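You operate a simulated robot arm through the tools that you are given. There is no shell and no other tool. Be economical: measure what you need, move in short steps, check, and stop when the job is done.

You are at the controls of a simulated two-armed robot. One attempt, no reset.

Task
Put the AC lead and USB lead cartons from the drawer in the crate; carry it to the middle table.
Fine: shut the drawer.
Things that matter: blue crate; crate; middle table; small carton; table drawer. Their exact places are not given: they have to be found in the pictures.

The check looks at the end state, three seconds after you hand in, the way a careful person would. Anything else that was tipped, shoved, dropped, spilled or broken makes it a failure.

Robot
Two 7-joint arms with two-finger parallel grippers on one trunk, on a base that drives. Base frame: it is fixed to the floor where the robot stands at the start and does not move with it; the origin is under the middle of the robot, x ahead of it, y to its left, z up. Units: mm, rad, N and s.
The left shoulder is at the start at [50, 177, 1179], the right one opposite. With the tool pointing down near the work surface each hand reaches from about 100 to 640 mm from the robot's upright axis, wherever it stands, measured 20 degrees to its own side. Places, roughly: blue crate [500, -500, 800]; middle table [300, -1600, 800]; table drawer [600, 0, 700]. Payload 3.43 kg a hand.
The TCP of each hand is the grasp point between the finger pads, 34 mm short of the fingertips. In the tool frame z runs along the fingers and y along their closing line. Largest opening 128 mm; finger width 24, thickness 12; the body of the gripper, 48 by 130 mm, starts 96 mm behind the TCP.
Orientation is that of the tool frame in the base frame, as a unit quaternion [x, y, z, w]. With the fingers straight down and closing along the base's y, the tool's x points along the base's -x, its y along +y and its z along -z.

Tools
- The arms move only by the tool play_rows. It takes "left_plan", "right_plan" or both (then of equal length, played together; a hand with none holds still); each is a list that holds one entry, the list of rows, each a list of 7 numbers: the shift along the base's x, y, z in mm, then the turn, a rotation vector about the base's x, y, z in rad, then the closure, from 0 (fully open) to 1 (shut). In form: [[[dx, dy, dz, wx, wy, wz, claw], ...]]. A call has 1 to 8 rows; each row is the pose to reach, as a shift and turn from the pose commanded when the call began. Each row takes 0.2 s and may step no farther than 50 mm and 0.15 rad from the row before; otherwise, or with a gripper value out of range, the whole call is refused. A pose out of reach is approached as far as the arm can. The call stops where the force on the tool passes 50 N (or 10 N more than at its start, if that is more) or the arm is blocked; 0.2 s more then pass. Each finger travels about 108 mm/s and halts on what it meets, pressing with about 33 N; the grip force reading is that of the motor and also rises with nothing between the fingers. The clock runs only during rows and for 0.2 s after the last one: add rows that repeat a pose to give the fingers time. It gives the time, the measured TCP pose, the force on the tool (base axes), the opening and the grip force at its end, in the units of the frame above (readings bear some noise), with the torque about the TCP (base axes, N m) and any sound that the robot's microphone picked up.
- Cameras (640 x 400 px; columns grow to the right, rows downward): "scene" is now at [144.4, -22.1, 1318.7]; the picture's right is [-0.28, -0.96, 0.00], its down [-0.74, 0.22, -0.64] and it looks along [0.61, -0.18, -0.77] (base axes); focal length 228 px, centre (320, 200). "left" rides on the left gripper at [76, 11, -160] in its tool frame; the picture's right is [-0.15, 0.99, 0.00], its down [-0.88, -0.13, -0.46] and it looks along [-0.45, -0.07, 0.89] (tool axes); focal length 234 px, centre (320, 200). "right" rides on the right gripper at [76, -11, -160] in its tool frame; the picture's right is [0.15, 0.99, 0.00], its down [-0.88, 0.13, -0.46] and it looks along [-0.45, 0.07, 0.89] (tool axes); focal length 234 px, centre (320, 200).
- get_image(camera): a new picture of that camera. The clock stands still meanwhile.
- lift_body(by): slides the trunk up (or, below 0, down) by that many mm; the arms and the scene camera ride with it, the base frame stays. It gives what a move gives, with no picture.
- steer(legs): drives the robot by 1 to 6 legs, each [ahead, turn to the left] in mm and rad, along the robot's own axes; the way and the turn of a leg run together, so that a leg with both is an arc; at most 1500 mm and 3.142 rad a leg. The arms and the cameras ride along, it lands a little off, and it stops where it bumps. It gives what a move gives.
- aim_head(pan, tilt): turns the head with the scene camera to pan (to the left, within 1.396 rad either way) and tilt (down, from -0.506 to 1.204), counted from straight ahead of the robot. It gives what a move gives.
- pixel_to_xyz(camera, pixels): there is no depth. For up to 12 entries [column, row, z] of the newest picture of that camera ("zoom" is the newest enlarged one), the place [x, y] in the base frame at which the ray of that pixel passes the height z, good to about 3 mm. The clock stands still meanwhile.
- zoom(camera, box): a new picture of the part [left, top, right, bottom] of that camera's present view, enlarged. The clock stands still meanwhile.
- job_done(): hands the job in; it is judged then, once.

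Go step by step. Measure first, check grasps and placings, and put right what went wrong. The budget is 80 turns and 70 pictures, counting those below and the enlarged ones. Unless the task says otherwise, let go and move clear before handing in, and close with one line.

The tools are called after ">>>" as name(argument=value, ...) on one line, values as JSON. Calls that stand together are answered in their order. play_rows: Moves the arms, as the interface text tells. Its arguments: {"type":"object","properties":{"left_plan":{"type":"array","items":{"type":"array","items":{"type":"array","items":{"type":"number"}}}},"right_plan":{"type":"array","items":{"type":"array","items":{"type":"array","items":{"type":"number"}}}}},"required":[]} The other tools are called the same way: lift_body (by) slides the trunk up or down; steer (legs) drives the base; aim_head (pan, tilt) turns the head that bears the scene camera; get_image (camera) takes a picture; pixel_to_xyz (camera, pixels) gives the place at which the rays of pixels pass given heights; zoom (camera, box) takes an enlarged picture of a part of a camera's view; job_done () hands the job in.

At the start:

```text
t: 0.0
left_position: [439.2, 37.6, 1105.6]
left_orientation: [0.0, 1.0, 0.0, 0.0]
left_force: [0.6, 0.4, 0.2]
left_ft_torque: [0.01, 0.01, -0.01]
left_grip_width: 127.9
left_grip_force: 0.0
right_position: [297.9, -323.3, 1083.5]
right_orientation: [0.0, 1.0, 0.001, 0.0]
right_force: [1.0, -0.1, 0.2]
right_ft_torque: [-0.04, -0.01, -0.01]
right_grip_width: 128.0
right_grip_force: 0.1
trunk travel left (down, up): [-350.0, 51.0]
robot x, y, heading: [-0.3, -1.3, 0.002]
head pan, tilt: [-0.284, 0.88]
```

scene: 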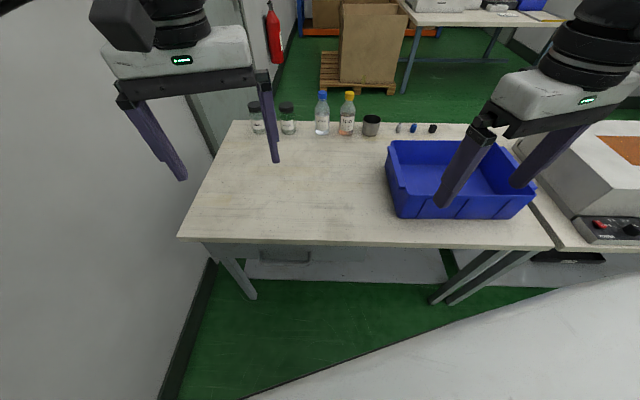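
right: 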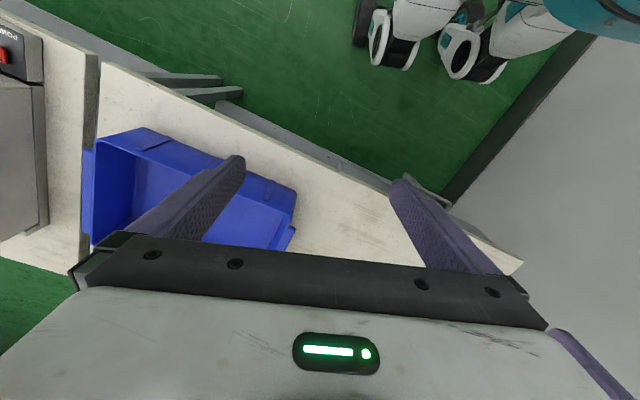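
left: 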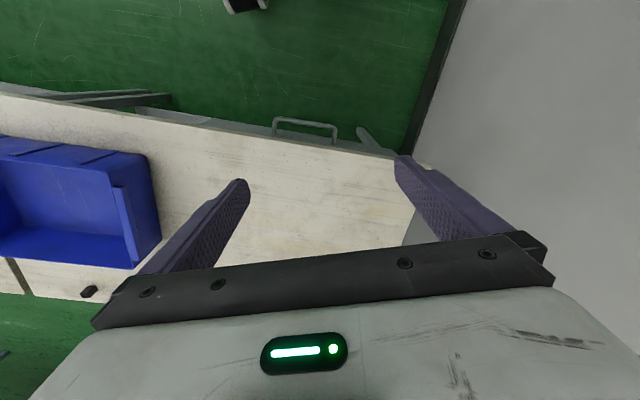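

The scene picture shows the table with its front edge around row 240, a drawer handle near (285,258) and the blue crate near (460,180). I measure those first.

>>> zoom(camera="scene", box=[170, 200, 370, 325])

>>> pixel_to_xyz(camera="scene", pixels=[[178, 238, 800], [552, 249, 800], [235, 121, 800], [397, 218, 800], [518, 219, 800], [388, 141, 920], [285, 262, 700], [260, 262, 700], [310, 262, 700]])

>>> zoom(camera="left", box=[200, 80, 460, 242])

```text
3.20 times, centred on (270, 262) of scene
```

zoom: 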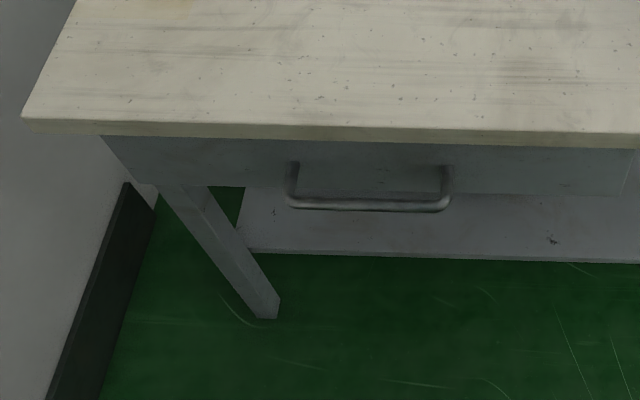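

```text
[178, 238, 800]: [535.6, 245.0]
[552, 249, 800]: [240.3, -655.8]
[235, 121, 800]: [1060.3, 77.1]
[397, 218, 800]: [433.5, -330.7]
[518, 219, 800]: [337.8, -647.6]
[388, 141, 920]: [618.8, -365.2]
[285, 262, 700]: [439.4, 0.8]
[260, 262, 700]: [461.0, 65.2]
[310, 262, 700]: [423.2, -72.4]
```

```text
2.46 times, centred on (330, 161) of left
```

zoom: 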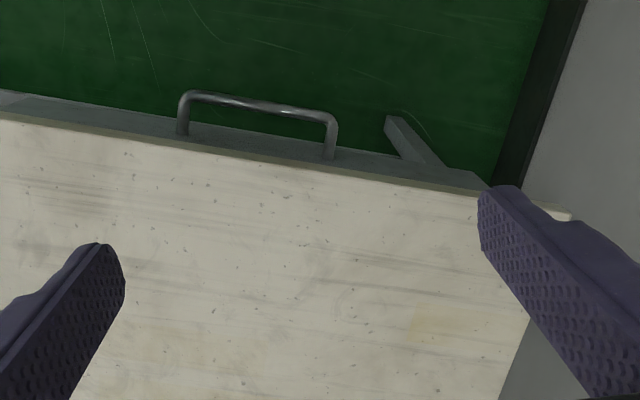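

The handle's bar is visible in the scene and left cameras, so I triangulate its height and the table's height from the two views.

>>> pixel_to_xyz(camera="scene", pixels=[[260.3, 264.4, 650], [260.3, 264.4, 700], [260.3, 264.4, 750], [309.5, 264.7, 700], [309.5, 264.7, 750], [177, 238, 780], [177, 238, 820]])

>>> pixel_to_xyz(camera="left", pixels=[[336, 127.5, 650], [336, 127.5, 700], [336, 127.5, 750], [275.2, 117.4, 700], [275.2, 117.4, 750], [399, 157, 780], [399, 157, 820]])

>>> pixel_to_xyz(camera="right", pixels=[[103, 64, 780], [103, 64, 820], [140, 128, 900], [298, 190, 900], [140, 128, 940], [298, 190, 940]])

```text
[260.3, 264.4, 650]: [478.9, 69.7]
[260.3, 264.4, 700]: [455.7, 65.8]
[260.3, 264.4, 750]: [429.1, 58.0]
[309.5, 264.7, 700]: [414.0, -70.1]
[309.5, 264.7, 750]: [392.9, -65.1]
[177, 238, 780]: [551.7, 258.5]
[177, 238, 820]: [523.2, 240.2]
```

```text
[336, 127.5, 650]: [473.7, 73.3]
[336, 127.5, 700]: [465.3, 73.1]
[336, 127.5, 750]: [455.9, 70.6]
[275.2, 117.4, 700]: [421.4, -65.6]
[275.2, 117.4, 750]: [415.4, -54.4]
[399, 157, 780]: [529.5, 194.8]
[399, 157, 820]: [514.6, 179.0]
```

```text
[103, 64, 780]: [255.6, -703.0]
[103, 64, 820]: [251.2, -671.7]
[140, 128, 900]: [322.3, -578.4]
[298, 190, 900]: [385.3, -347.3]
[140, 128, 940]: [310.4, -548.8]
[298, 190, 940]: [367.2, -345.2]
```

The two views agree on a bar at z≈672 running from (470,70) to (426,-72), so the table is yawed about -0.30 rad to me. I square up to it and back off so the left arm has room to pull the drawer.

>>> steer(legs=[[0, -0.302], [-220, 0]])

>>> aim_head(pan=0.1, tilt=0.75)

>>> get_image(camera="scene")

>>> get_image(camera="left")

```text
t: 2.6
left_position: [223.4, -29.0, 1105.7]
left_orientation: [0.149, 0.989, 0.0, 0.0]
left_force: [-2.1, 0.2, -0.2]
left_ft_torque: [-0.01, -0.02, 0.0]
left_grip_width: 127.8
left_grip_force: 0.1
right_position: [-17.1, -332.3, 1084.1]
right_orientation: [0.148, 0.989, 0.0, 0.0]
right_force: [-0.3, 0.0, 0.8]
right_ft_torque: [0.0, -0.03, 0.01]
right_grip_width: 127.7
right_grip_force: 0.0
trunk travel left (down, up): [-350.0, 51.0]
robot x, y, heading: [-209.7, 61.1, -0.3]
head pan, tilt: [-0.284, 0.88]
```

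```text
t: 3.5
left_position: [223.6, -30.6, 1105.6]
left_orientation: [0.148, 0.989, 0.0, 0.0]
left_force: [0.9, 1.4, 0.1]
left_ft_torque: [0.0, 0.03, 0.03]
left_grip_width: 128.0
left_grip_force: 0.1
right_position: [-16.1, -332.2, 1082.3]
right_orientation: [0.148, 0.989, 0.001, 0.0]
right_force: [-0.2, -0.3, 0.1]
right_ft_torque: [0.03, 0.01, -0.03]
right_grip_width: 128.2
right_grip_force: 0.0
trunk travel left (down, up): [-350.0, 51.0]
robot x, y, heading: [-209.4, 66.9, -0.297]
head pan, tilt: [0.099, 0.75]
```

```text
64 pictures are left
```

scene: 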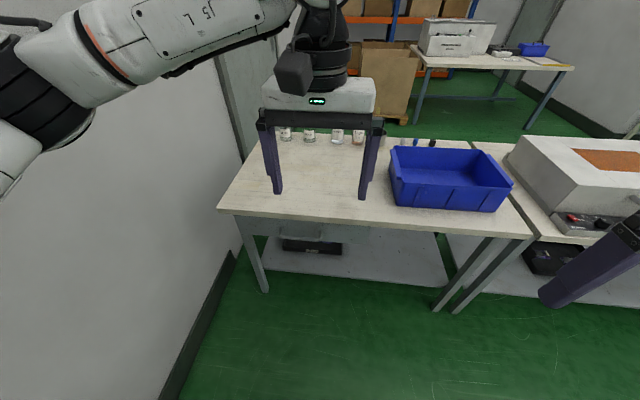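

```text
63 pictures are left
```

left: 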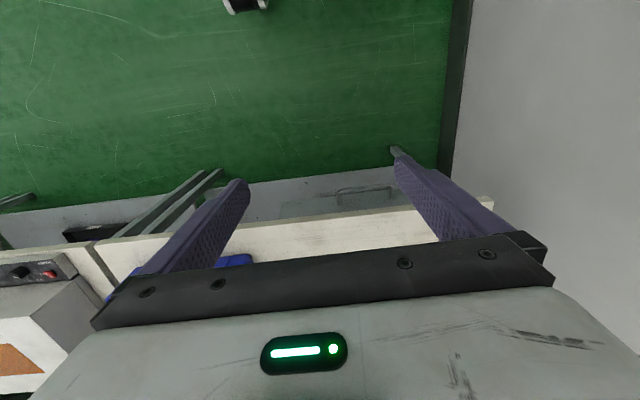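

The drawer handle is now straight ahead around (300,232) in the scene view, and nothing is below the hands. I lower the trunk and also look to the right for the middle table.

>>> lift_body(by=-220)

>>> zoom(camera="scene", box=[200, 100, 520, 300])

>>> aim_head(pan=-0.9, tilt=0.5)

>>> get_image(camera="scene")

```text
t: 5.8
left_position: [224.2, -29.1, 885.9]
left_orientation: [0.149, 0.989, 0.0, 0.0]
left_force: [-0.7, 0.7, -0.1]
left_ft_torque: [-0.01, 0.0, 0.0]
left_grip_width: 127.8
left_grip_force: 0.1
right_position: [-17.8, -332.0, 863.2]
right_orientation: [0.148, 0.989, 0.001, 0.0]
right_force: [-0.6, 0.5, -0.9]
right_ft_torque: [0.02, -0.05, 0.0]
right_grip_width: 128.3
right_grip_force: 0.1
trunk travel left (down, up): [-130.0, 271.0]
robot x, y, heading: [-207.1, 64.0, -0.296]
head pan, tilt: [0.099, 0.75]
```

```text
2.00 times, centred on (360, 200) of scene
```

zoom: 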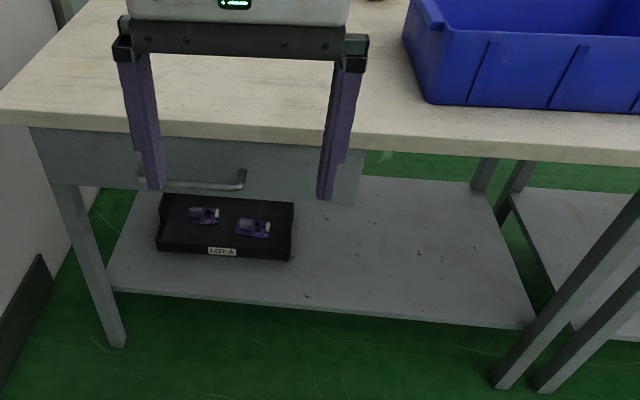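

```text
t: 7.1
left_position: [223.3, -29.4, 887.2]
left_orientation: [0.148, 0.989, -0.001, 0.0]
left_force: [-0.4, 0.0, -0.4]
left_ft_torque: [0.03, -0.05, 0.01]
left_grip_width: 127.9
left_grip_force: 0.1
right_position: [-15.5, -332.5, 863.6]
right_orientation: [0.148, 0.989, 0.0, 0.0]
right_force: [-0.4, 0.6, -0.4]
right_ft_torque: [0.01, 0.0, -0.01]
right_grip_width: 128.0
right_grip_force: 0.1
trunk travel left (down, up): [-130.0, 271.0]
robot x, y, heading: [-207.7, 61.4, -0.296]
head pan, tilt: [-0.901, 0.499]
```

```text
61 pictures are left
```

scene: 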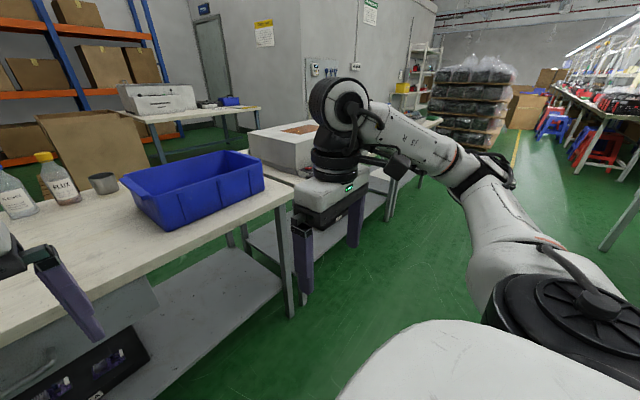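

The drawer face shows its handle at zoom (190,185), with a "LOT A" tray on the shelf below that I leave alone. I turn the left hand so its fingers point forward and close vertically, level with the bar.

>>> play_rows(left_plan=[[[4, 13, 0, -0.1078, -0.0574, 0.0864, 0.4], [8, 25, 0, -0.2156, -0.1148, 0.1728, 0.4], [12, 38, 0, -0.3234, -0.1722, 0.2591, 0.4], [15, 50, -20, -0.4312, -0.2297, 0.3455, 0.4], [19, 63, -40, -0.539, -0.287, 0.432, 0.4], [23, 75, -60, -0.647, -0.3445, 0.518, 0.4], [27, 88, -80, -0.7546, -0.4019, 0.6046, 0.4]]])

>>> play_rows(left_plan=[[[0, 0, -20, -0.1078, -0.0574, 0.0864, 0.4], [0, 0, -40, -0.2156, -0.1148, 0.1728, 0.4], [0, 0, -60, -0.3234, -0.1722, 0.2591, 0.4], [0, 0, -80, -0.4312, -0.2297, 0.3455, 0.4], [0, 0, -100, -0.539, -0.287, 0.432, 0.4], [0, 0, -120, -0.647, -0.3445, 0.518, 0.4], [0, 0, -134, -0.7546, -0.4019, 0.6046, 0.4]]])

>>> aim_head(pan=0.15, tilt=0.85)

>>> get_image(camera="scene")

>>> get_image(camera="left")

```text
t: 8.7
left_position: [249.2, 57.6, 806.5]
left_orientation: [-0.158, 0.899, -0.329, 0.243]
left_force: [-0.2, -0.1, 0.2]
left_ft_torque: [0.04, 0.01, 0.01]
left_grip_width: 76.8
left_grip_force: 0.2
right_position: [-15.6, -332.9, 863.0]
right_orientation: [0.148, 0.989, 0.001, 0.0]
right_force: [0.4, -0.6, -0.1]
right_ft_torque: [0.0, 0.0, 0.01]
right_grip_width: 127.8
right_grip_force: 0.1
trunk travel left (down, up): [-130.0, 271.0]
robot x, y, heading: [-207.1, 62.8, -0.299]
head pan, tilt: [-0.901, 0.499]
```

```text
t: 10.3
left_position: [262.5, 52.5, 770.4]
left_orientation: [-0.226, 0.84, -0.396, 0.293]
left_force: [0.4, -0.2, 0.2]
left_ft_torque: [-0.01, -0.04, -0.03]
left_grip_width: 77.0
left_grip_force: 0.0
left hand out of reach, approached as far as the arm can: row 1, 2, 3, 4, 5, 6, 7
right_position: [-17.1, -332.7, 863.7]
right_orientation: [0.148, 0.989, 0.002, 0.0]
right_force: [0.9, -0.4, 0.2]
right_ft_torque: [0.0, 0.03, -0.02]
right_grip_width: 127.6
right_grip_force: 0.2
trunk travel left (down, up): [-130.0, 271.0]
robot x, y, heading: [-206.3, 64.6, -0.298]
head pan, tilt: [-0.901, 0.499]
```

```text
t: 11.6
left_position: [263.0, 51.3, 770.4]
left_orientation: [-0.226, 0.84, -0.396, 0.294]
left_force: [1.0, -0.1, 0.2]
left_ft_torque: [0.0, 0.01, 0.01]
left_grip_width: 76.8
left_grip_force: 0.1
right_position: [-16.2, -332.3, 863.1]
right_orientation: [0.147, 0.989, 0.0, 0.0]
right_force: [-0.7, 0.4, 1.1]
right_ft_torque: [-0.03, 0.04, -0.03]
right_grip_width: 128.1
right_grip_force: 0.0
trunk travel left (down, up): [-130.0, 271.0]
robot x, y, heading: [-203.7, 63.6, -0.301]
head pan, tilt: [0.15, 0.85]
```

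```text
60 pictures are left
```

scene: 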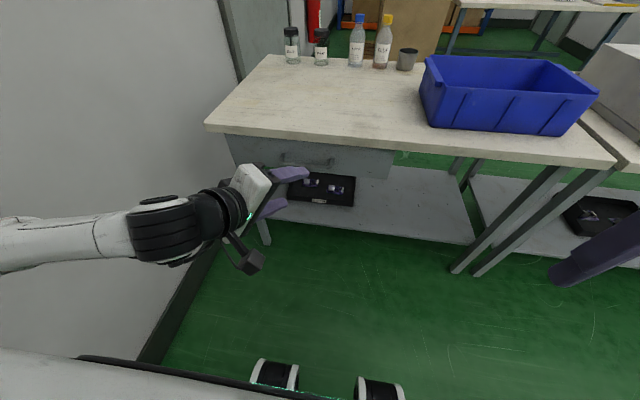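

```text
59 pictures are left
```

left: 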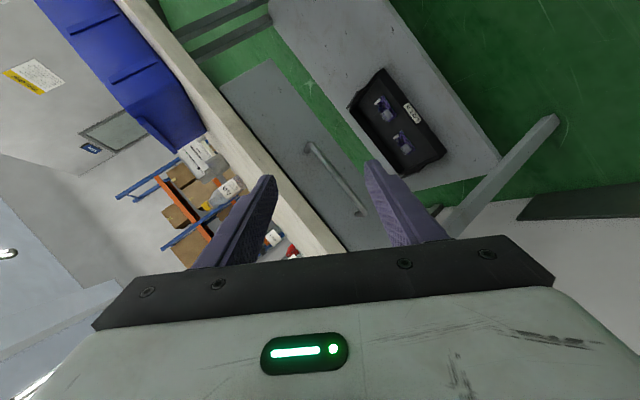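

The hand stopped short of horizontal, probably because the arm is too folded there. I try moving it forward with the same turn held, to see what it reaches.

>>> play_rows(left_plan=[[[33, -10, 0, 0, 0, 0, 0.4], [67, -20, 0, 0, 0, 0, 0.4], [67, -20, 0, 0, 0, 0, 0.4]]])

```text
t: 12.4
left_position: [330.5, 32.3, 767.5]
left_orientation: [-0.226, 0.84, -0.396, 0.293]
left_force: [1.1, 0.5, 0.6]
left_ft_torque: [-0.01, 0.01, -0.01]
left_grip_width: 77.0
left_grip_force: 0.1
right_position: [-16.1, -333.0, 862.2]
right_orientation: [0.148, 0.989, 0.001, 0.001]
right_force: [-0.4, -0.1, -0.8]
right_ft_torque: [0.03, 0.02, -0.03]
right_grip_width: 128.0
right_grip_force: 0.0
trunk travel left (down, up): [-130.0, 271.0]
robot x, y, heading: [-206.3, 67.7, -0.298]
head pan, tilt: [0.15, 0.85]
```

The turn is short by about 0.65 rad. I try for a pose pitched 30° down and square to the bar, which should be easier for the wrist.

>>> play_rows(left_plan=[[[0, 5, -5, -0.0593, 0.0275, 0.1121, 0.4], [0, 10, -10, -0.1187, 0.0551, 0.2242, 0.4], [0, 15, -15, -0.178, 0.0826, 0.3364, 0.4], [0, 20, -20, -0.2374, 0.1102, 0.4485, 0.4], [0, 25, -25, -0.2967, 0.1377, 0.5606, 0.4]]])

```text
t: 13.6
left_position: [329.7, 58.1, 744.2]
left_orientation: [-0.516, 0.695, -0.402, 0.299]
left_force: [-0.7, -0.9, 0.2]
left_ft_torque: [-0.02, -0.02, 0.05]
left_grip_width: 76.7
left_grip_force: 0.0
left hand out of reach, approached as far as the arm can: row 2, 3
right_position: [-15.7, -333.6, 862.6]
right_orientation: [0.148, 0.989, 0.001, -0.001]
right_force: [-0.1, -0.3, -0.5]
right_ft_torque: [-0.01, 0.01, 0.0]
right_grip_width: 127.9
right_grip_force: 0.1
trunk travel left (down, up): [-130.0, 271.0]
robot x, y, heading: [-206.8, 67.9, -0.29]
head pan, tilt: [0.15, 0.85]
```

That pose was reached: fingers forward, 30° down, square to the bar. I move to a pre-grasp about 100 mm short of the bar, narrow the fingers and check.

>>> play_rows(left_plan=[[[18, -17, -11, 0, 0, 0, 0.65], [35, -34, -22, 0, 0, 0, 0.65], [35, -34, -22, 0, 0, 0, 0.65]]])

>>> get_image(camera="left")

>>> zoom(camera="scene", box=[200, 100, 440, 250])

```text
t: 14.4
left_position: [365.2, 22.6, 721.8]
left_orientation: [-0.515, 0.696, -0.402, 0.297]
left_force: [-0.1, 0.0, 0.2]
left_ft_torque: [-0.01, 0.0, 0.01]
left_grip_width: 44.8
left_grip_force: 0.2
right_position: [-16.5, -332.5, 863.4]
right_orientation: [0.147, 0.989, 0.001, 0.0]
right_force: [-1.3, -0.3, -0.4]
right_ft_torque: [0.0, 0.02, -0.02]
right_grip_width: 128.1
right_grip_force: 0.0
trunk travel left (down, up): [-130.0, 271.0]
robot x, y, heading: [-207.2, 67.9, -0.301]
head pan, tilt: [0.15, 0.85]
```

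```text
58 pictures are left
```

left: 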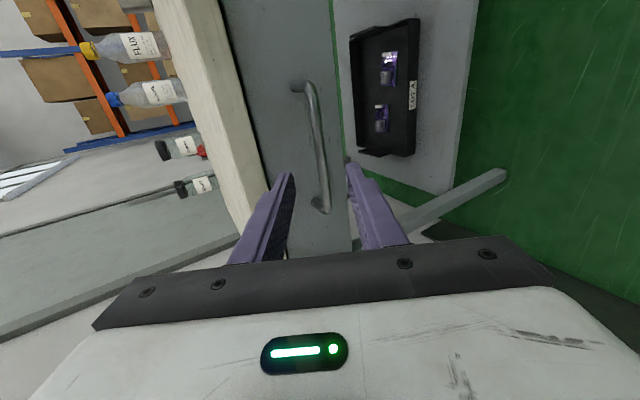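

```text
2.67 times, centred on (320, 175) of scene
```

zoom: 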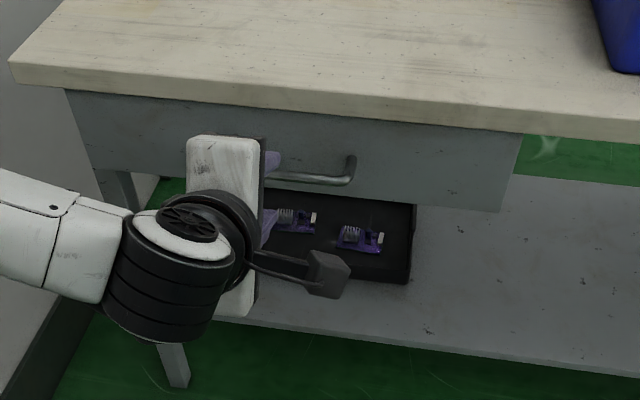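

The tool axis at 100 mm ahead projects to about (320,155) in the left picture, right on the bar. I cross-check the bar's depth with both cameras.

>>> pixel_to_xyz(camera="left", pixels=[[311, 90, 650], [311, 90, 670], [311, 90, 690], [323, 205, 650], [323, 205, 670], [323, 205, 690]])

>>> pixel_to_xyz(camera="scene", pixels=[[330, 168, 650], [330, 168, 670], [330, 168, 690]])

```text
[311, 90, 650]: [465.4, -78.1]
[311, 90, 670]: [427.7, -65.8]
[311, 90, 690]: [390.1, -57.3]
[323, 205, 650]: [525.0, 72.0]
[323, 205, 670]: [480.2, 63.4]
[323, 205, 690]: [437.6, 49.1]
```

```text
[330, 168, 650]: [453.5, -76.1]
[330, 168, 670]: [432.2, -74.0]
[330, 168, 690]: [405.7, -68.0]
```

Both views put the bar at z≈670, as expected. I advance 86 mm along the fingers and close on the bar.

>>> play_rows(left_plan=[[[35, -11, -21, 0, 0, 0, 0.65], [60, -18, -36, 0, 0, 0, 0.65], [71, -22, -43, 0, 0, 0, 0.65], [71, -22, -43, 0, 0, 0, 0.8], [71, -22, -43, 0, 0, 0, 1], [71, -22, -43, 0, 0, 0, 1]]])

>>> get_image(camera="left")

```text
t: 15.8
left_position: [437.6, 1.8, 678.5]
left_orientation: [-0.516, 0.696, -0.401, 0.297]
left_force: [1.6, 0.9, -1.0]
left_ft_torque: [0.19, -0.02, -0.28]
left_grip_width: 11.6
left_grip_force: 45.1
right_position: [-16.8, -332.9, 863.6]
right_orientation: [0.148, 0.989, 0.001, 0.0]
right_force: [-0.4, 0.3, 0.0]
right_ft_torque: [-0.02, 0.0, -0.01]
right_grip_width: 127.8
right_grip_force: 0.1
trunk travel left (down, up): [-130.0, 271.0]
robot x, y, heading: [-210.7, 62.7, -0.297]
head pan, tilt: [0.15, 0.85]
```

```text
56 pictures are left
```

left: 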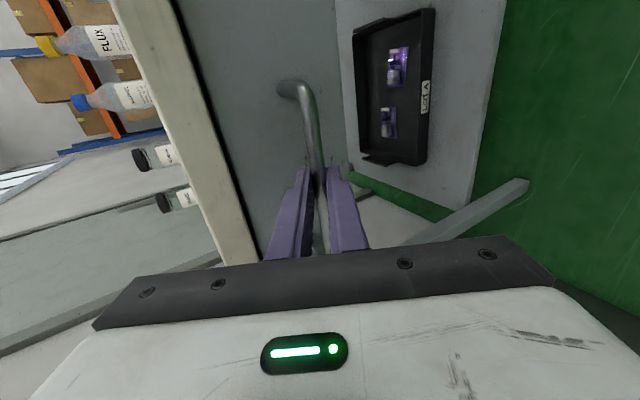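

The fingers hold the bar (opening 11.6 mm). I pull straight back along the drawer's normal.

>>> play_rows(left_plan=[[[-14, 4, 0, 0, 0, 0, 1], [-33, 10, 0, 0, 0, 0, 1], [-52, 16, 0, 0, 0, 0, 1], [-72, 22, 0, 0, 0, 0, 1], [-91, 28, 0, 0, 0, 0, 1], [-110, 34, 0, 0, 0, 0, 1], [-124, 38, 0, 0, 0, 0, 1], [-134, 41, 0, 0, 0, 0, 1]]])

>>> get_image(camera="scene")

```text
t: 17.6
left_position: [303.1, 44.1, 677.9]
left_orientation: [-0.517, 0.695, -0.4, 0.299]
left_force: [6.4, 18.3, -4.8]
left_ft_torque: [0.13, 0.04, -0.64]
left_grip_width: 11.5
left_grip_force: 45.2
right_position: [-15.0, -332.2, 863.6]
right_orientation: [0.147, 0.989, 0.001, -0.001]
right_force: [-0.1, -1.3, -0.5]
right_ft_torque: [0.02, -0.01, 0.01]
right_grip_width: 128.0
right_grip_force: 0.1
trunk travel left (down, up): [-130.0, 271.0]
robot x, y, heading: [-210.2, 65.8, -0.298]
head pan, tilt: [0.15, 0.85]
```

```text
55 pictures are left
```

scene: 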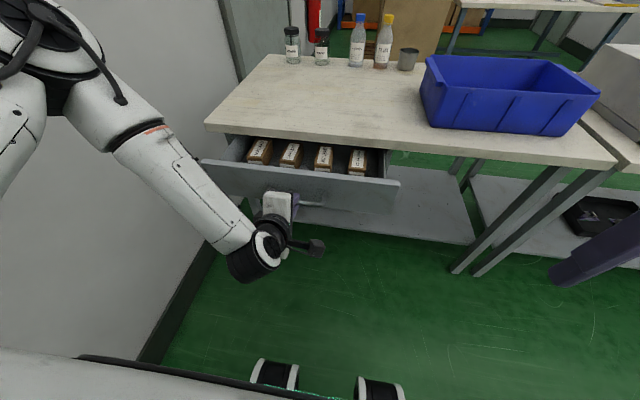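

The drawer is open about 140 mm and shows four labelled cartons at (260,150)–(357,160). The side force of about 18 N says to ease a little left; I pull further.

>>> play_rows(left_plan=[[[-10, 7, 0, 0, 0, 0, 1], [-25, 13, 0, 0, 0, 0, 1], [-44, 19, 0, 0, 0, 0, 1], [-63, 25, 0, 0, 0, 0, 1], [-78, 30, 0, 0, 0, 0, 1], [-88, 33, 0, 0, 0, 0, 1]]])

>>> zoom(camera="scene", box=[180, 80, 440, 242])

```text
t: 19.0
left_position: [214.7, 74.2, 678.2]
left_orientation: [-0.516, 0.698, -0.4, 0.295]
left_force: [-0.4, -3.2, -19.7]
left_ft_torque: [0.92, -0.04, 0.75]
left_grip_width: 11.5
left_grip_force: 44.8
right_position: [-15.2, -334.2, 862.9]
right_orientation: [0.149, 0.989, 0.001, -0.001]
right_force: [-0.8, -0.4, 0.9]
right_ft_torque: [0.01, 0.01, -0.01]
right_grip_width: 128.2
right_grip_force: 0.1
trunk travel left (down, up): [-130.0, 271.0]
robot x, y, heading: [-204.1, 62.8, -0.298]
head pan, tilt: [0.15, 0.85]
```

```text
2.46 times, centred on (310, 161) of scene
```

zoom: 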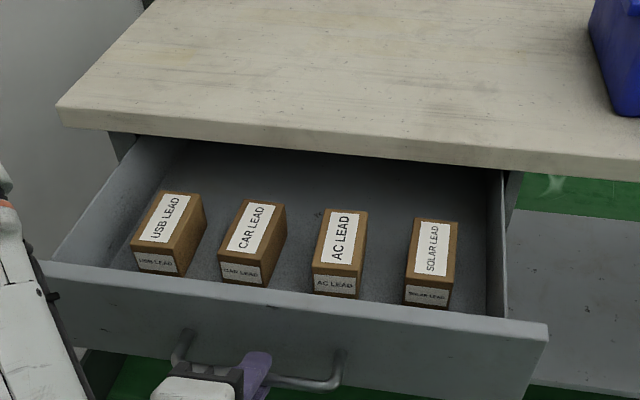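

The zoom shows USB LEAD, CAR LEAD, AC LEAD and SOLAR LEAD, all fully in the open. I let go of the handle and back the hand off.

>>> play_rows(left_plan=[[[0, 0, 0, 0, 0, 0, 0.65], [0, 0, 0, 0, 0, 0, 0.65], [-12, 4, 7, 0, 0, 0, 0.65], [-40, 12, 24, 0, 0, 0, 0.65], [-75, 23, 45, 0, 0, 0, 0.65]]])

>>> lift_body(by=150)

>>> get_image(camera="scene")

```text
t: 20.4
left_position: [189.9, 61.0, 696.8]
left_orientation: [-0.532, 0.652, -0.418, 0.343]
left_force: [0.0, 0.9, 1.6]
left_ft_torque: [0.01, 0.01, 0.02]
left_grip_width: 44.6
left_grip_force: 0.1
left hand out of reach, approached as far as the arm can: row 4, 5
right_position: [-16.3, -332.3, 863.0]
right_orientation: [0.148, 0.989, 0.001, 0.0]
right_force: [-0.3, -0.6, 0.0]
right_ft_torque: [-0.01, -0.02, 0.0]
right_grip_width: 128.0
right_grip_force: 0.0
trunk travel left (down, up): [-130.0, 271.0]
robot x, y, heading: [-209.0, 62.7, -0.296]
head pan, tilt: [0.15, 0.85]
stopped in row 5 (left hand): the arm was blocked; the commanded pose is now the measured one
```

```text
t: 22.1
left_position: [190.6, 61.1, 846.6]
left_orientation: [-0.53, 0.653, -0.419, 0.343]
left_force: [-0.5, 0.0, 0.3]
left_ft_torque: [-0.01, 0.02, 0.0]
left_grip_width: 44.9
left_grip_force: 0.0
right_position: [-17.5, -333.6, 1014.0]
right_orientation: [0.148, 0.989, 0.001, 0.0]
right_force: [0.4, 0.6, 0.2]
right_ft_torque: [0.0, -0.02, -0.01]
right_grip_width: 128.2
right_grip_force: 0.0
trunk travel left (down, up): [-280.0, 121.0]
robot x, y, heading: [-203.8, 61.8, -0.294]
head pan, tilt: [0.15, 0.85]
```

```text
53 pictures are left
```

scene: 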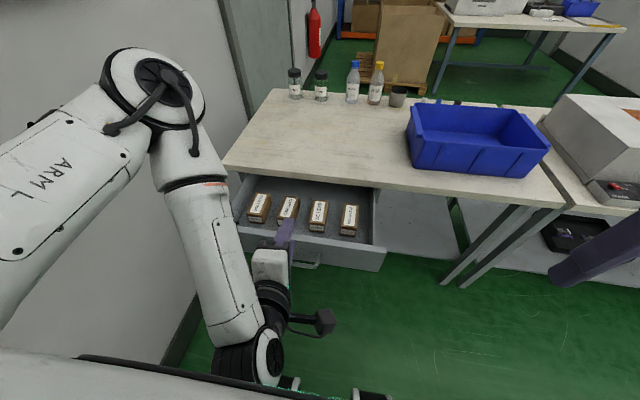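

The hand is clear of the handle and the drawer stayed put. I turn the left hand back to fingers-down, closing along the drawer's width, while lifting and moving forward.

>>> play_rows(left_plan=[[[5, -2, 15, 0.0781, 0.0465, -0.1042, 0.4], [10, -3, 30, 0.1561, 0.0931, -0.2084, 0.4], [15, -5, 45, 0.2342, 0.1396, -0.3126, 0.4], [20, -6, 60, 0.3123, 0.1861, -0.4169, 0.4], [25, -8, 60, 0.3904, 0.2326, -0.5211, 0.4], [30, -9, 60, 0.4684, 0.2792, -0.6253, 0.4], [35, -11, 60, 0.5465, 0.3257, -0.7295, 0.4]]])

>>> play_rows(left_plan=[[[5, -2, 15, 0.0781, 0.0465, -0.1042, 0.3], [10, -3, 30, 0.1561, 0.0931, -0.2084, 0.3], [15, -5, 30, 0.2342, 0.1396, -0.3126, 0.3], [20, -6, 30, 0.3123, 0.1861, -0.4169, 0.3], [25, -8, 30, 0.3904, 0.2326, -0.5211, 0.3], [30, -9, 30, 0.4684, 0.2792, -0.6253, 0.3], [35, -11, 30, 0.5465, 0.3257, -0.7295, 0.3]]])

>>> zoom(camera="scene", box=[200, 120, 440, 270])

```text
t: 23.8
left_position: [222.7, 51.5, 906.6]
left_orientation: [-0.214, 0.929, -0.234, 0.19]
left_force: [-0.3, -1.0, 0.2]
left_ft_torque: [0.02, 0.01, -0.01]
left_grip_width: 76.9
left_grip_force: 0.1
left hand out of reach, approached as far as the arm can: row 2, 3, 4, 5
right_position: [-16.3, -332.8, 1014.0]
right_orientation: [0.148, 0.989, 0.001, 0.001]
right_force: [0.4, -0.3, -0.9]
right_ft_torque: [0.05, -0.01, -0.01]
right_grip_width: 127.9
right_grip_force: 0.1
trunk travel left (down, up): [-280.0, 121.0]
robot x, y, heading: [-205.3, 62.8, -0.3]
head pan, tilt: [0.15, 0.85]
```

```text
t: 25.4
left_position: [257.6, 39.8, 936.0]
left_orientation: [0.151, 0.989, 0.003, -0.002]
left_force: [0.2, -0.2, -1.1]
left_ft_torque: [-0.02, 0.03, 0.02]
left_grip_width: 89.8
left_grip_force: 0.0
right_position: [-17.2, -332.3, 1011.1]
right_orientation: [0.147, 0.989, 0.0, 0.0]
right_force: [0.0, 0.3, 0.4]
right_ft_torque: [-0.01, 0.01, 0.02]
right_grip_width: 128.3
right_grip_force: 0.0
trunk travel left (down, up): [-280.0, 121.0]
robot x, y, heading: [-206.1, 63.2, -0.299]
head pan, tilt: [0.15, 0.85]
```

```text
2.67 times, centred on (320, 195) of scene
```

zoom: 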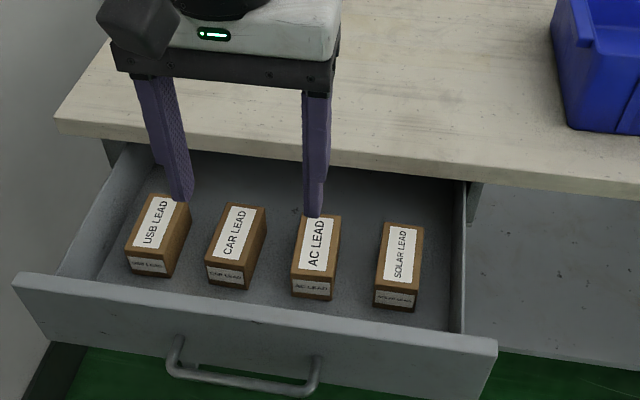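

Hand is down-pointing again. I look with the left camera to triangulate the AC and USB cartons.

>>> zoom(camera="left", box=[160, 20, 480, 220])

```text
2.00 times, centred on (320, 120) of left
```

zoom: 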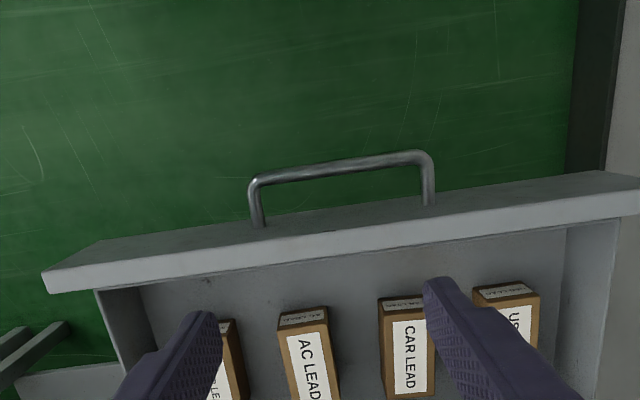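

>>> pixel_to_xyz(camera="left", pixels=[[323, 180, 660], [323, 180, 700], [323, 180, 740], [299.5, 184.5, 660], [299.5, 184.5, 700], [299.5, 184.5, 740]])

>>> pixel_to_xyz(camera="scene", pixels=[[309.5, 222.4, 660], [309.5, 222.4, 700], [309.5, 222.4, 740], [324.9, 223.9, 660], [324.9, 223.9, 700], [324.9, 223.9, 740]])

```text
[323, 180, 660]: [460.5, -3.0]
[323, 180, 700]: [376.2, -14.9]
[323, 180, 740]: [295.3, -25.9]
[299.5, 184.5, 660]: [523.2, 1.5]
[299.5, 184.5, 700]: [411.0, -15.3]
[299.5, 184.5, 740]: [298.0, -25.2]
```

```text
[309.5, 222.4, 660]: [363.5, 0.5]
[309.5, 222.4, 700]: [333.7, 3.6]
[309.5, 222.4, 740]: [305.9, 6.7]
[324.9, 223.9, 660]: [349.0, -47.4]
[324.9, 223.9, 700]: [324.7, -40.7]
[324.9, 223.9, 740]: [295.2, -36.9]
```

>>> pixel_to_xyz(camera="zoom", pixels=[[326, 320, 660], [326, 320, 700], [326, 320, 740], [279, 329, 660], [279, 329, 700], [279, 329, 740], [505, 296, 700], [475, 302, 700], [538, 292, 700], [645, 216, 740], [47, 292, 740]])

```text
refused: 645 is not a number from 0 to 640
```

>>> pixel_to_xyz(camera="zoom", pixels=[[326, 320, 660], [326, 320, 700], [326, 320, 740], [279, 329, 660], [279, 329, 700], [279, 329, 740], [475, 302, 700], [538, 292, 700], [47, 292, 740]])

```text
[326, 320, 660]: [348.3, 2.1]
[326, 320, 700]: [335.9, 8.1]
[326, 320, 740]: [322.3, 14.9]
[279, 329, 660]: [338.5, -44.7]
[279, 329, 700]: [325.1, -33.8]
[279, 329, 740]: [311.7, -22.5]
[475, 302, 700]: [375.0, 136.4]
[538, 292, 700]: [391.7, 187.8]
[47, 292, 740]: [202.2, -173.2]
```

The AC carton's top is at z≈695, about 44 mm wide. I enlarge the drawer to measure the carton ends.

>>> zoom(camera="scene", box=[235, 180, 363, 260])

```text
5.00 times, centred on (299, 220) of scene
```

zoom: 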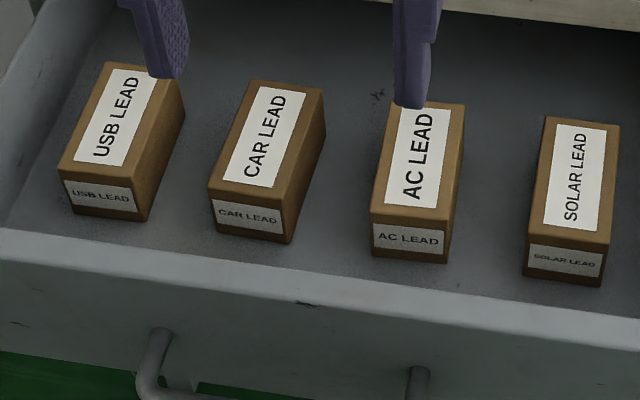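

>>> pixel_to_xyz(camera="zoom", pixels=[[370, 212, 695], [449, 222, 695], [465, 103, 695], [389, 99, 695], [58, 170, 695], [138, 185, 695], [184, 80, 695], [108, 62, 695], [374, 256, 655], [447, 262, 655]])

```text
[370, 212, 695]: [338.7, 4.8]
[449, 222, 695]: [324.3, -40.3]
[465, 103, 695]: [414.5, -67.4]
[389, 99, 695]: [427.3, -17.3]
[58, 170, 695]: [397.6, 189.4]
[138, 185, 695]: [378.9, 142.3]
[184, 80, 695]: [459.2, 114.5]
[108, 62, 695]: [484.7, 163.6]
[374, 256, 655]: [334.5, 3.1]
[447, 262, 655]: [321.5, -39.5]
```

USB's centre is (430,152) and AC's is (376,-30), both with tops at z≈695 and bottoms near 650. I turn left 0.25 and edge forward so the left hand suits USB and the right hand suits AC.

>>> steer(legs=[[0, 0.25], [40, 0]])

>>> zoom(camera="scene", box=[260, 140, 484, 280])

```text
t: 27.1
left_position: [289.4, 153.5, 935.6]
left_orientation: [0.024, 1.0, 0.003, -0.002]
left_force: [0.8, -0.5, -1.6]
left_ft_torque: [0.01, -0.01, -0.03]
left_grip_width: 89.6
left_grip_force: 0.1
right_position: [116.9, -274.4, 1013.1]
right_orientation: [0.023, 1.0, 0.0, 0.0]
right_force: [0.5, -0.4, -0.9]
right_ft_torque: [0.04, 0.0, -0.01]
right_grip_width: 128.1
right_grip_force: 0.2
trunk travel left (down, up): [-280.0, 121.0]
robot x, y, heading: [-163.6, 61.7, -0.045]
head pan, tilt: [0.15, 0.85]
```

```text
2.86 times, centred on (372, 210) of scene
```

zoom: 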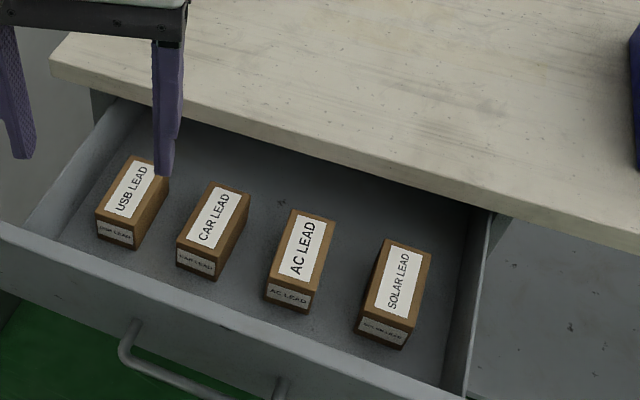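

>>> pixel_to_xyz(camera="zoom", pixels=[[96, 210, 695], [134, 229, 695], [169, 178, 695], [134, 157, 695], [267, 283, 695], [310, 293, 695], [336, 220, 695], [293, 209, 695]])

>>> play_rows(left_plan=[[[45, 0, 0, 0, 0, -0.12, 0.42], [90, 0, 0, 0, 0, -0.25, 0.42], [130, 0, -30, 0, 0, -0.25, 0.42], [141, 0, -65, 0, 0, -0.25, 0.42], [141, 0, -90, 0, 0, -0.25, 0.42]]])

>>> get_image(camera="left")

```text
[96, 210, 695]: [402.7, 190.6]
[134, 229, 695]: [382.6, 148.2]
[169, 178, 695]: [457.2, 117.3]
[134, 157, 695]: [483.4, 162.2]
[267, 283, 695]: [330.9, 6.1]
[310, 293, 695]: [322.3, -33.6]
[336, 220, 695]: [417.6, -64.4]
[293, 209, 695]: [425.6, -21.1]
```

```text
t: 28.3
left_position: [431.9, 154.6, 846.6]
left_orientation: [0.149, 0.989, 0.003, -0.001]
left_force: [-0.5, -0.7, -0.3]
left_ft_torque: [0.02, 0.01, 0.04]
left_grip_width: 74.3
left_grip_force: 0.1
right_position: [116.7, -275.1, 1013.4]
right_orientation: [0.023, 1.0, 0.001, 0.0]
right_force: [0.0, 0.5, -0.9]
right_ft_torque: [-0.04, 0.02, 0.03]
right_grip_width: 128.0
right_grip_force: 0.1
trunk travel left (down, up): [-280.0, 121.0]
robot x, y, heading: [-171.1, 60.5, -0.05]
head pan, tilt: [0.15, 0.85]
```

```text
48 pictures are left
```

left: 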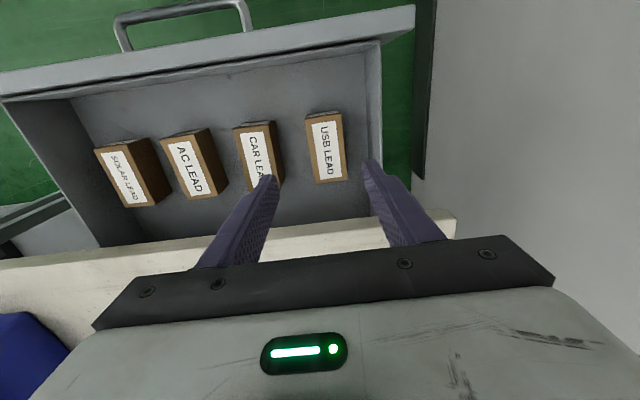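

>>> pixel_to_xyz(camera="left", pixels=[[306, 116, 695], [341, 113, 695], [347, 177, 695], [312, 184, 695], [436, 215, 800], [0, 258, 800]])

```text
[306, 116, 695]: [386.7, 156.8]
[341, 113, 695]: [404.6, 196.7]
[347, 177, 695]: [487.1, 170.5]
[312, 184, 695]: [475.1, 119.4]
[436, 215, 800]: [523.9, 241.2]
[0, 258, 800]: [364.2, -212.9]
```

Left-camera and scene estimates for USB average to about (434,158); the opening leaves margin. I descend to z≈694 and close.

>>> play_rows(left_plan=[[[1, 1, -45, 0, 0, 0, 0.42], [2, 3, -90, 0, 0, 0, 0.42], [2, 3, -130, 0, 0, 0, 0.42], [2, 3, -152, 0, 0, 0, 0.42], [2, 3, -152, 0, 0, 0, 0.7], [2, 3, -152, 0, 0, 0, 0.8], [2, 3, -152, 0, 0, 0, 0.8]]])

>>> get_image(camera="left")

```text
t: 29.9
left_position: [431.8, 156.1, 693.4]
left_orientation: [0.149, 0.989, 0.003, -0.001]
left_force: [0.1, -0.2, 0.3]
left_ft_torque: [-0.01, -0.02, -0.05]
left_grip_width: 49.3
left_grip_force: 33.8
right_position: [116.3, -275.0, 1013.5]
right_orientation: [0.024, 1.0, 0.001, 0.0]
right_force: [-0.9, 0.8, 0.1]
right_ft_torque: [-0.01, 0.0, -0.01]
right_grip_width: 127.6
right_grip_force: 0.0
trunk travel left (down, up): [-280.0, 121.0]
robot x, y, heading: [-168.2, 63.4, -0.046]
head pan, tilt: [0.15, 0.85]
```

```text
47 pictures are left
```

left: 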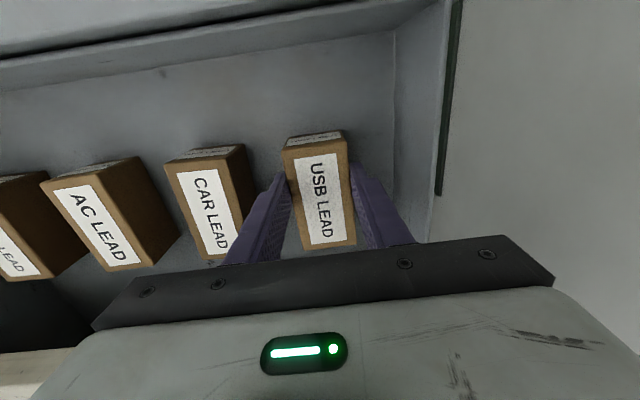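

USB is held (49.3 mm). I lift it and draw it back.

>>> play_rows(left_plan=[[[0, 0, 30, 0, 0, 0, 0.82], [0, 0, 75, 0, 0, 0, 0.82], [0, 0, 120, 0, 0, 0, 0.82], [0, 0, 165, 0, 0, 0, 0.82], [-25, 10, 195, 0, 0, 0, 0.82], [-60, 20, 210, 0, 0, 0, 0.82]]])

>>> play_rows(right_plan=[[[45, 20, 0, 0, 0, -0.08, 0.42], [85, 50, 0, 0, 0, -0.16, 0.42], [125, 80, 0, 0, 0, -0.23, 0.42], [160, 115, 0, 0, 0, -0.23, 0.42], [190, 150, -20, 0, 0, -0.23, 0.42], [220, 185, -50, 0, 0, -0.23, 0.42], [240, 220, -90, 0, 0, -0.23, 0.42], [257, 245, -128, 0, 0, -0.23, 0.42]]])

>>> get_image(camera="right")

>>> get_image(camera="scene")

```text
t: 31.3
left_position: [370.8, 177.5, 905.6]
left_orientation: [0.149, 0.989, 0.003, -0.001]
left_force: [-0.2, 0.8, -1.2]
left_ft_torque: [-0.04, -0.02, 0.0]
left_grip_width: 49.5
left_grip_force: 33.0
right_position: [115.4, -275.6, 1013.4]
right_orientation: [0.024, 1.0, 0.0, 0.0]
right_force: [0.3, 0.4, 1.2]
right_ft_torque: [-0.02, 0.01, 0.0]
right_grip_width: 128.0
right_grip_force: 0.1
trunk travel left (down, up): [-280.0, 121.0]
robot x, y, heading: [-167.7, 59.7, -0.05]
head pan, tilt: [0.15, 0.85]
```

```text
refused: row 5 steps farther than a row can; nothing moved
```

```text
46 pictures are left
```

right: 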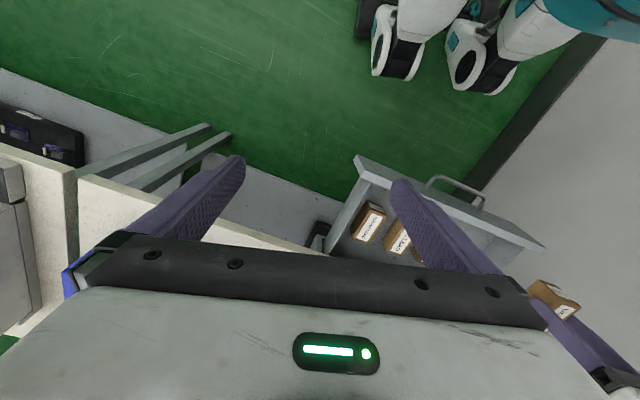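

```text
45 pictures are left
```

scene: 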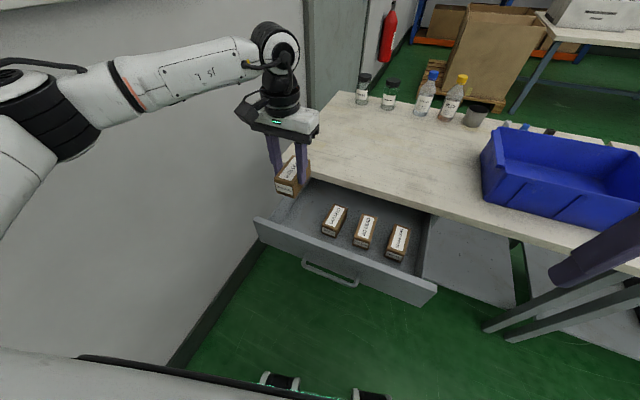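

USB hangs safely in the left hand. The right-hand plan stepped too far in one row, so I split it into shorter steps.

>>> play_rows(right_plan=[[[35, 30, 0, 0, 0, -0.08, 0.42], [70, 60, 0, 0, 0, -0.16, 0.42], [105, 90, 0, 0, 0, -0.23, 0.42], [140, 120, 0, 0, 0, -0.23, 0.42], [175, 150, 0, 0, 0, -0.23, 0.42], [205, 180, -15, 0, 0, -0.23, 0.42], [232, 212, -30, 0, 0, -0.23, 0.42], [258, 245, -45, 0, 0, -0.23, 0.42]]])

>>> play_rows(right_plan=[[[0, 0, -45, 0, 0, 0, 0.42], [0, 0, -90, 0, 0, 0, 0.42], [0, 0, -118, 0, 0, 0, 0.42]]])

>>> get_image(camera="right")

```text
t: 33.1
left_position: [372.6, 177.4, 905.1]
left_orientation: [0.148, 0.989, 0.003, -0.002]
left_force: [-0.3, 0.0, -1.5]
left_ft_torque: [-0.02, 0.02, 0.01]
left_grip_width: 49.3
left_grip_force: 33.3
right_position: [373.0, -30.6, 966.3]
right_orientation: [0.138, 0.99, 0.0, 0.0]
right_force: [0.0, 0.4, 0.2]
right_ft_torque: [-0.04, -0.01, 0.0]
right_grip_width: 74.5
right_grip_force: 0.1
trunk travel left (down, up): [-280.0, 121.0]
robot x, y, heading: [-165.3, 59.7, -0.049]
head pan, tilt: [0.15, 0.85]
```

```text
t: 33.9
left_position: [370.5, 176.0, 904.9]
left_orientation: [0.148, 0.989, 0.003, -0.001]
left_force: [-0.1, 0.2, -0.9]
left_ft_torque: [0.01, 0.02, -0.04]
left_grip_width: 49.2
left_grip_force: 33.4
right_position: [372.8, -29.3, 849.8]
right_orientation: [0.138, 0.99, 0.001, 0.0]
right_force: [0.5, 0.2, -1.5]
right_ft_torque: [0.01, 0.01, -0.05]
right_grip_width: 74.5
right_grip_force: 0.1
trunk travel left (down, up): [-280.0, 121.0]
robot x, y, heading: [-164.3, 62.0, -0.045]
head pan, tilt: [0.15, 0.85]
```

```text
44 pictures are left
```

right: 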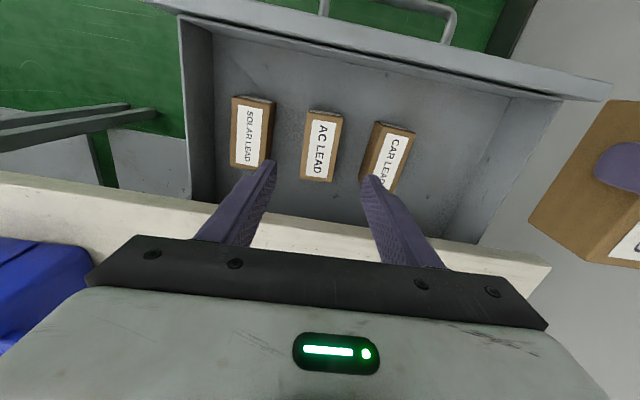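

>>> pixel_to_xyz(camera="right", pixels=[[308, 111, 695], [343, 116, 695], [331, 183, 695], [300, 178, 695]])

```text
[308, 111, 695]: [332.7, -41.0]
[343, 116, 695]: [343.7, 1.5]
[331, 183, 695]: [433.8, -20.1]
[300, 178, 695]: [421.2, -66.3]
```

AC is centred near (378,-30) on average. I descend and grasp it with the right hand.

>>> play_rows(right_plan=[[[2, 0, -45, 0, 0, 0, 0.42], [4, -1, -90, 0, 0, 0, 0.42], [4, -1, -130, 0, 0, 0, 0.42], [4, -1, -155, 0, 0, 0, 0.42], [4, -1, -155, 0, 0, 0, 0.7], [4, -1, -155, 0, 0, 0, 0.82], [4, -1, -155, 0, 0, 0, 0.82]]])

>>> get_image(camera="right")

```text
t: 35.5
left_position: [372.2, 177.2, 904.9]
left_orientation: [0.148, 0.989, 0.002, -0.002]
left_force: [0.0, 0.1, -1.6]
left_ft_torque: [0.01, 0.02, 0.01]
left_grip_width: 49.2
left_grip_force: 33.5
right_position: [377.1, -31.1, 694.8]
right_orientation: [0.138, 0.99, 0.001, -0.001]
right_force: [-0.1, 1.4, 0.3]
right_ft_torque: [0.0, 0.0, 0.01]
right_grip_width: 49.3
right_grip_force: 33.5
trunk travel left (down, up): [-280.0, 121.0]
robot x, y, heading: [-165.6, 64.0, -0.049]
head pan, tilt: [0.15, 0.85]
```

```text
43 pictures are left
```

right: 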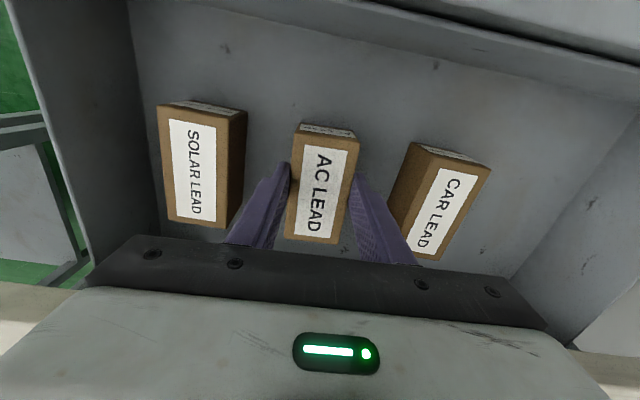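

AC is held too (49.3 mm) and its neighbours are undisturbed. I lift and draw both hands in toward the body before driving.

>>> play_rows(right_plan=[[[0, 0, 30, 0, 0, 0, 0.84], [0, 0, 75, 0, 0, 0, 0.84], [0, 0, 120, 0, 0, 0, 0.84], [0, 0, 165, 0, 0, 0, 0.84], [-20, -10, 205, 0, 0, 0, 0.84], [-55, -30, 230, 0, 0, 0, 0.84], [-95, -50, 250, 0, 0, 0, 0.84], [-135, -65, 270, 0, 0, 0, 0.84]]], left_plan=[[[-10, 5, 10, 0, 0, 0, 0.84], [-30, 10, 20, 0, 0, 0, 0.84], [-55, 15, 30, 0, 0, 0, 0.84], [-80, 20, 40, 0, 0, 0, 0.84], [-110, 25, 50, 0, 0, 0, 0.84], [-140, 30, 60, 0, 0, 0, 0.84], [-170, 35, 75, 0, 0, 0, 0.84], [-195, 35, 85, 0, 0, 0, 0.84]]])

>>> play_rows(right_plan=[[[-40, -15, 15, 0, 0, 0, 0.84], [-80, -30, 25, 0, 0, 0, 0.84]]])

>>> aim_head(pan=-0.6, tilt=0.7)

>>> get_image(camera="scene")

```text
t: 37.3
left_position: [175.9, 211.8, 989.4]
left_orientation: [0.149, 0.989, 0.004, -0.001]
left_force: [-1.2, 0.3, -0.9]
left_ft_torque: [-0.02, 0.0, 0.01]
left_grip_width: 49.4
left_grip_force: 32.9
right_position: [241.7, -96.4, 967.8]
right_orientation: [0.138, 0.99, 0.001, 0.0]
right_force: [0.0, -0.2, -0.7]
right_ft_torque: [0.02, 0.0, 0.02]
right_grip_width: 49.5
right_grip_force: 33.1
trunk travel left (down, up): [-280.0, 121.0]
robot x, y, heading: [-171.2, 65.4, -0.048]
head pan, tilt: [0.15, 0.85]
```

```text
t: 37.9
left_position: [176.6, 210.4, 989.7]
left_orientation: [0.149, 0.989, 0.003, 0.0]
left_force: [-0.1, 0.7, -0.3]
left_ft_torque: [0.01, -0.01, 0.04]
left_grip_width: 49.1
left_grip_force: 32.8
right_position: [162.3, -127.3, 989.7]
right_orientation: [0.139, 0.99, 0.001, -0.001]
right_force: [-0.3, 0.2, -1.6]
right_ft_torque: [0.01, 0.01, 0.0]
right_grip_width: 49.4
right_grip_force: 33.1
trunk travel left (down, up): [-280.0, 121.0]
robot x, y, heading: [-168.4, 58.2, -0.049]
head pan, tilt: [0.15, 0.85]
```

```text
t: 39.0
left_position: [178.2, 210.9, 990.2]
left_orientation: [0.149, 0.989, 0.003, -0.001]
left_force: [0.4, 0.2, -0.7]
left_ft_torque: [-0.03, 0.01, 0.01]
left_grip_width: 49.4
left_grip_force: 32.5
right_position: [163.3, -126.7, 990.0]
right_orientation: [0.139, 0.99, 0.001, 0.001]
right_force: [0.4, -0.1, -1.4]
right_ft_torque: [0.0, 0.01, 0.02]
right_grip_width: 49.1
right_grip_force: 33.1
trunk travel left (down, up): [-280.0, 121.0]
robot x, y, heading: [-166.8, 61.8, -0.045]
head pan, tilt: [-0.6, 0.7]
```

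```text
42 pictures are left
```

scene: 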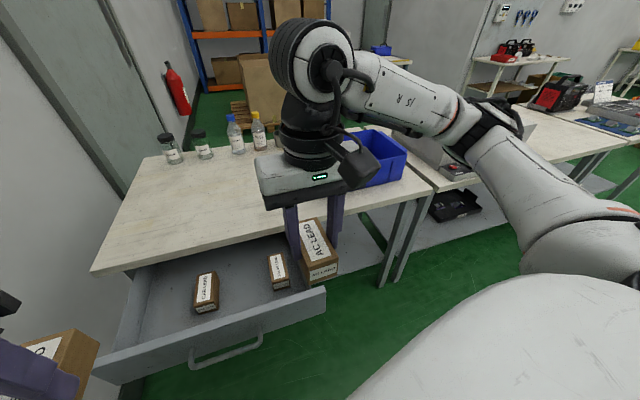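

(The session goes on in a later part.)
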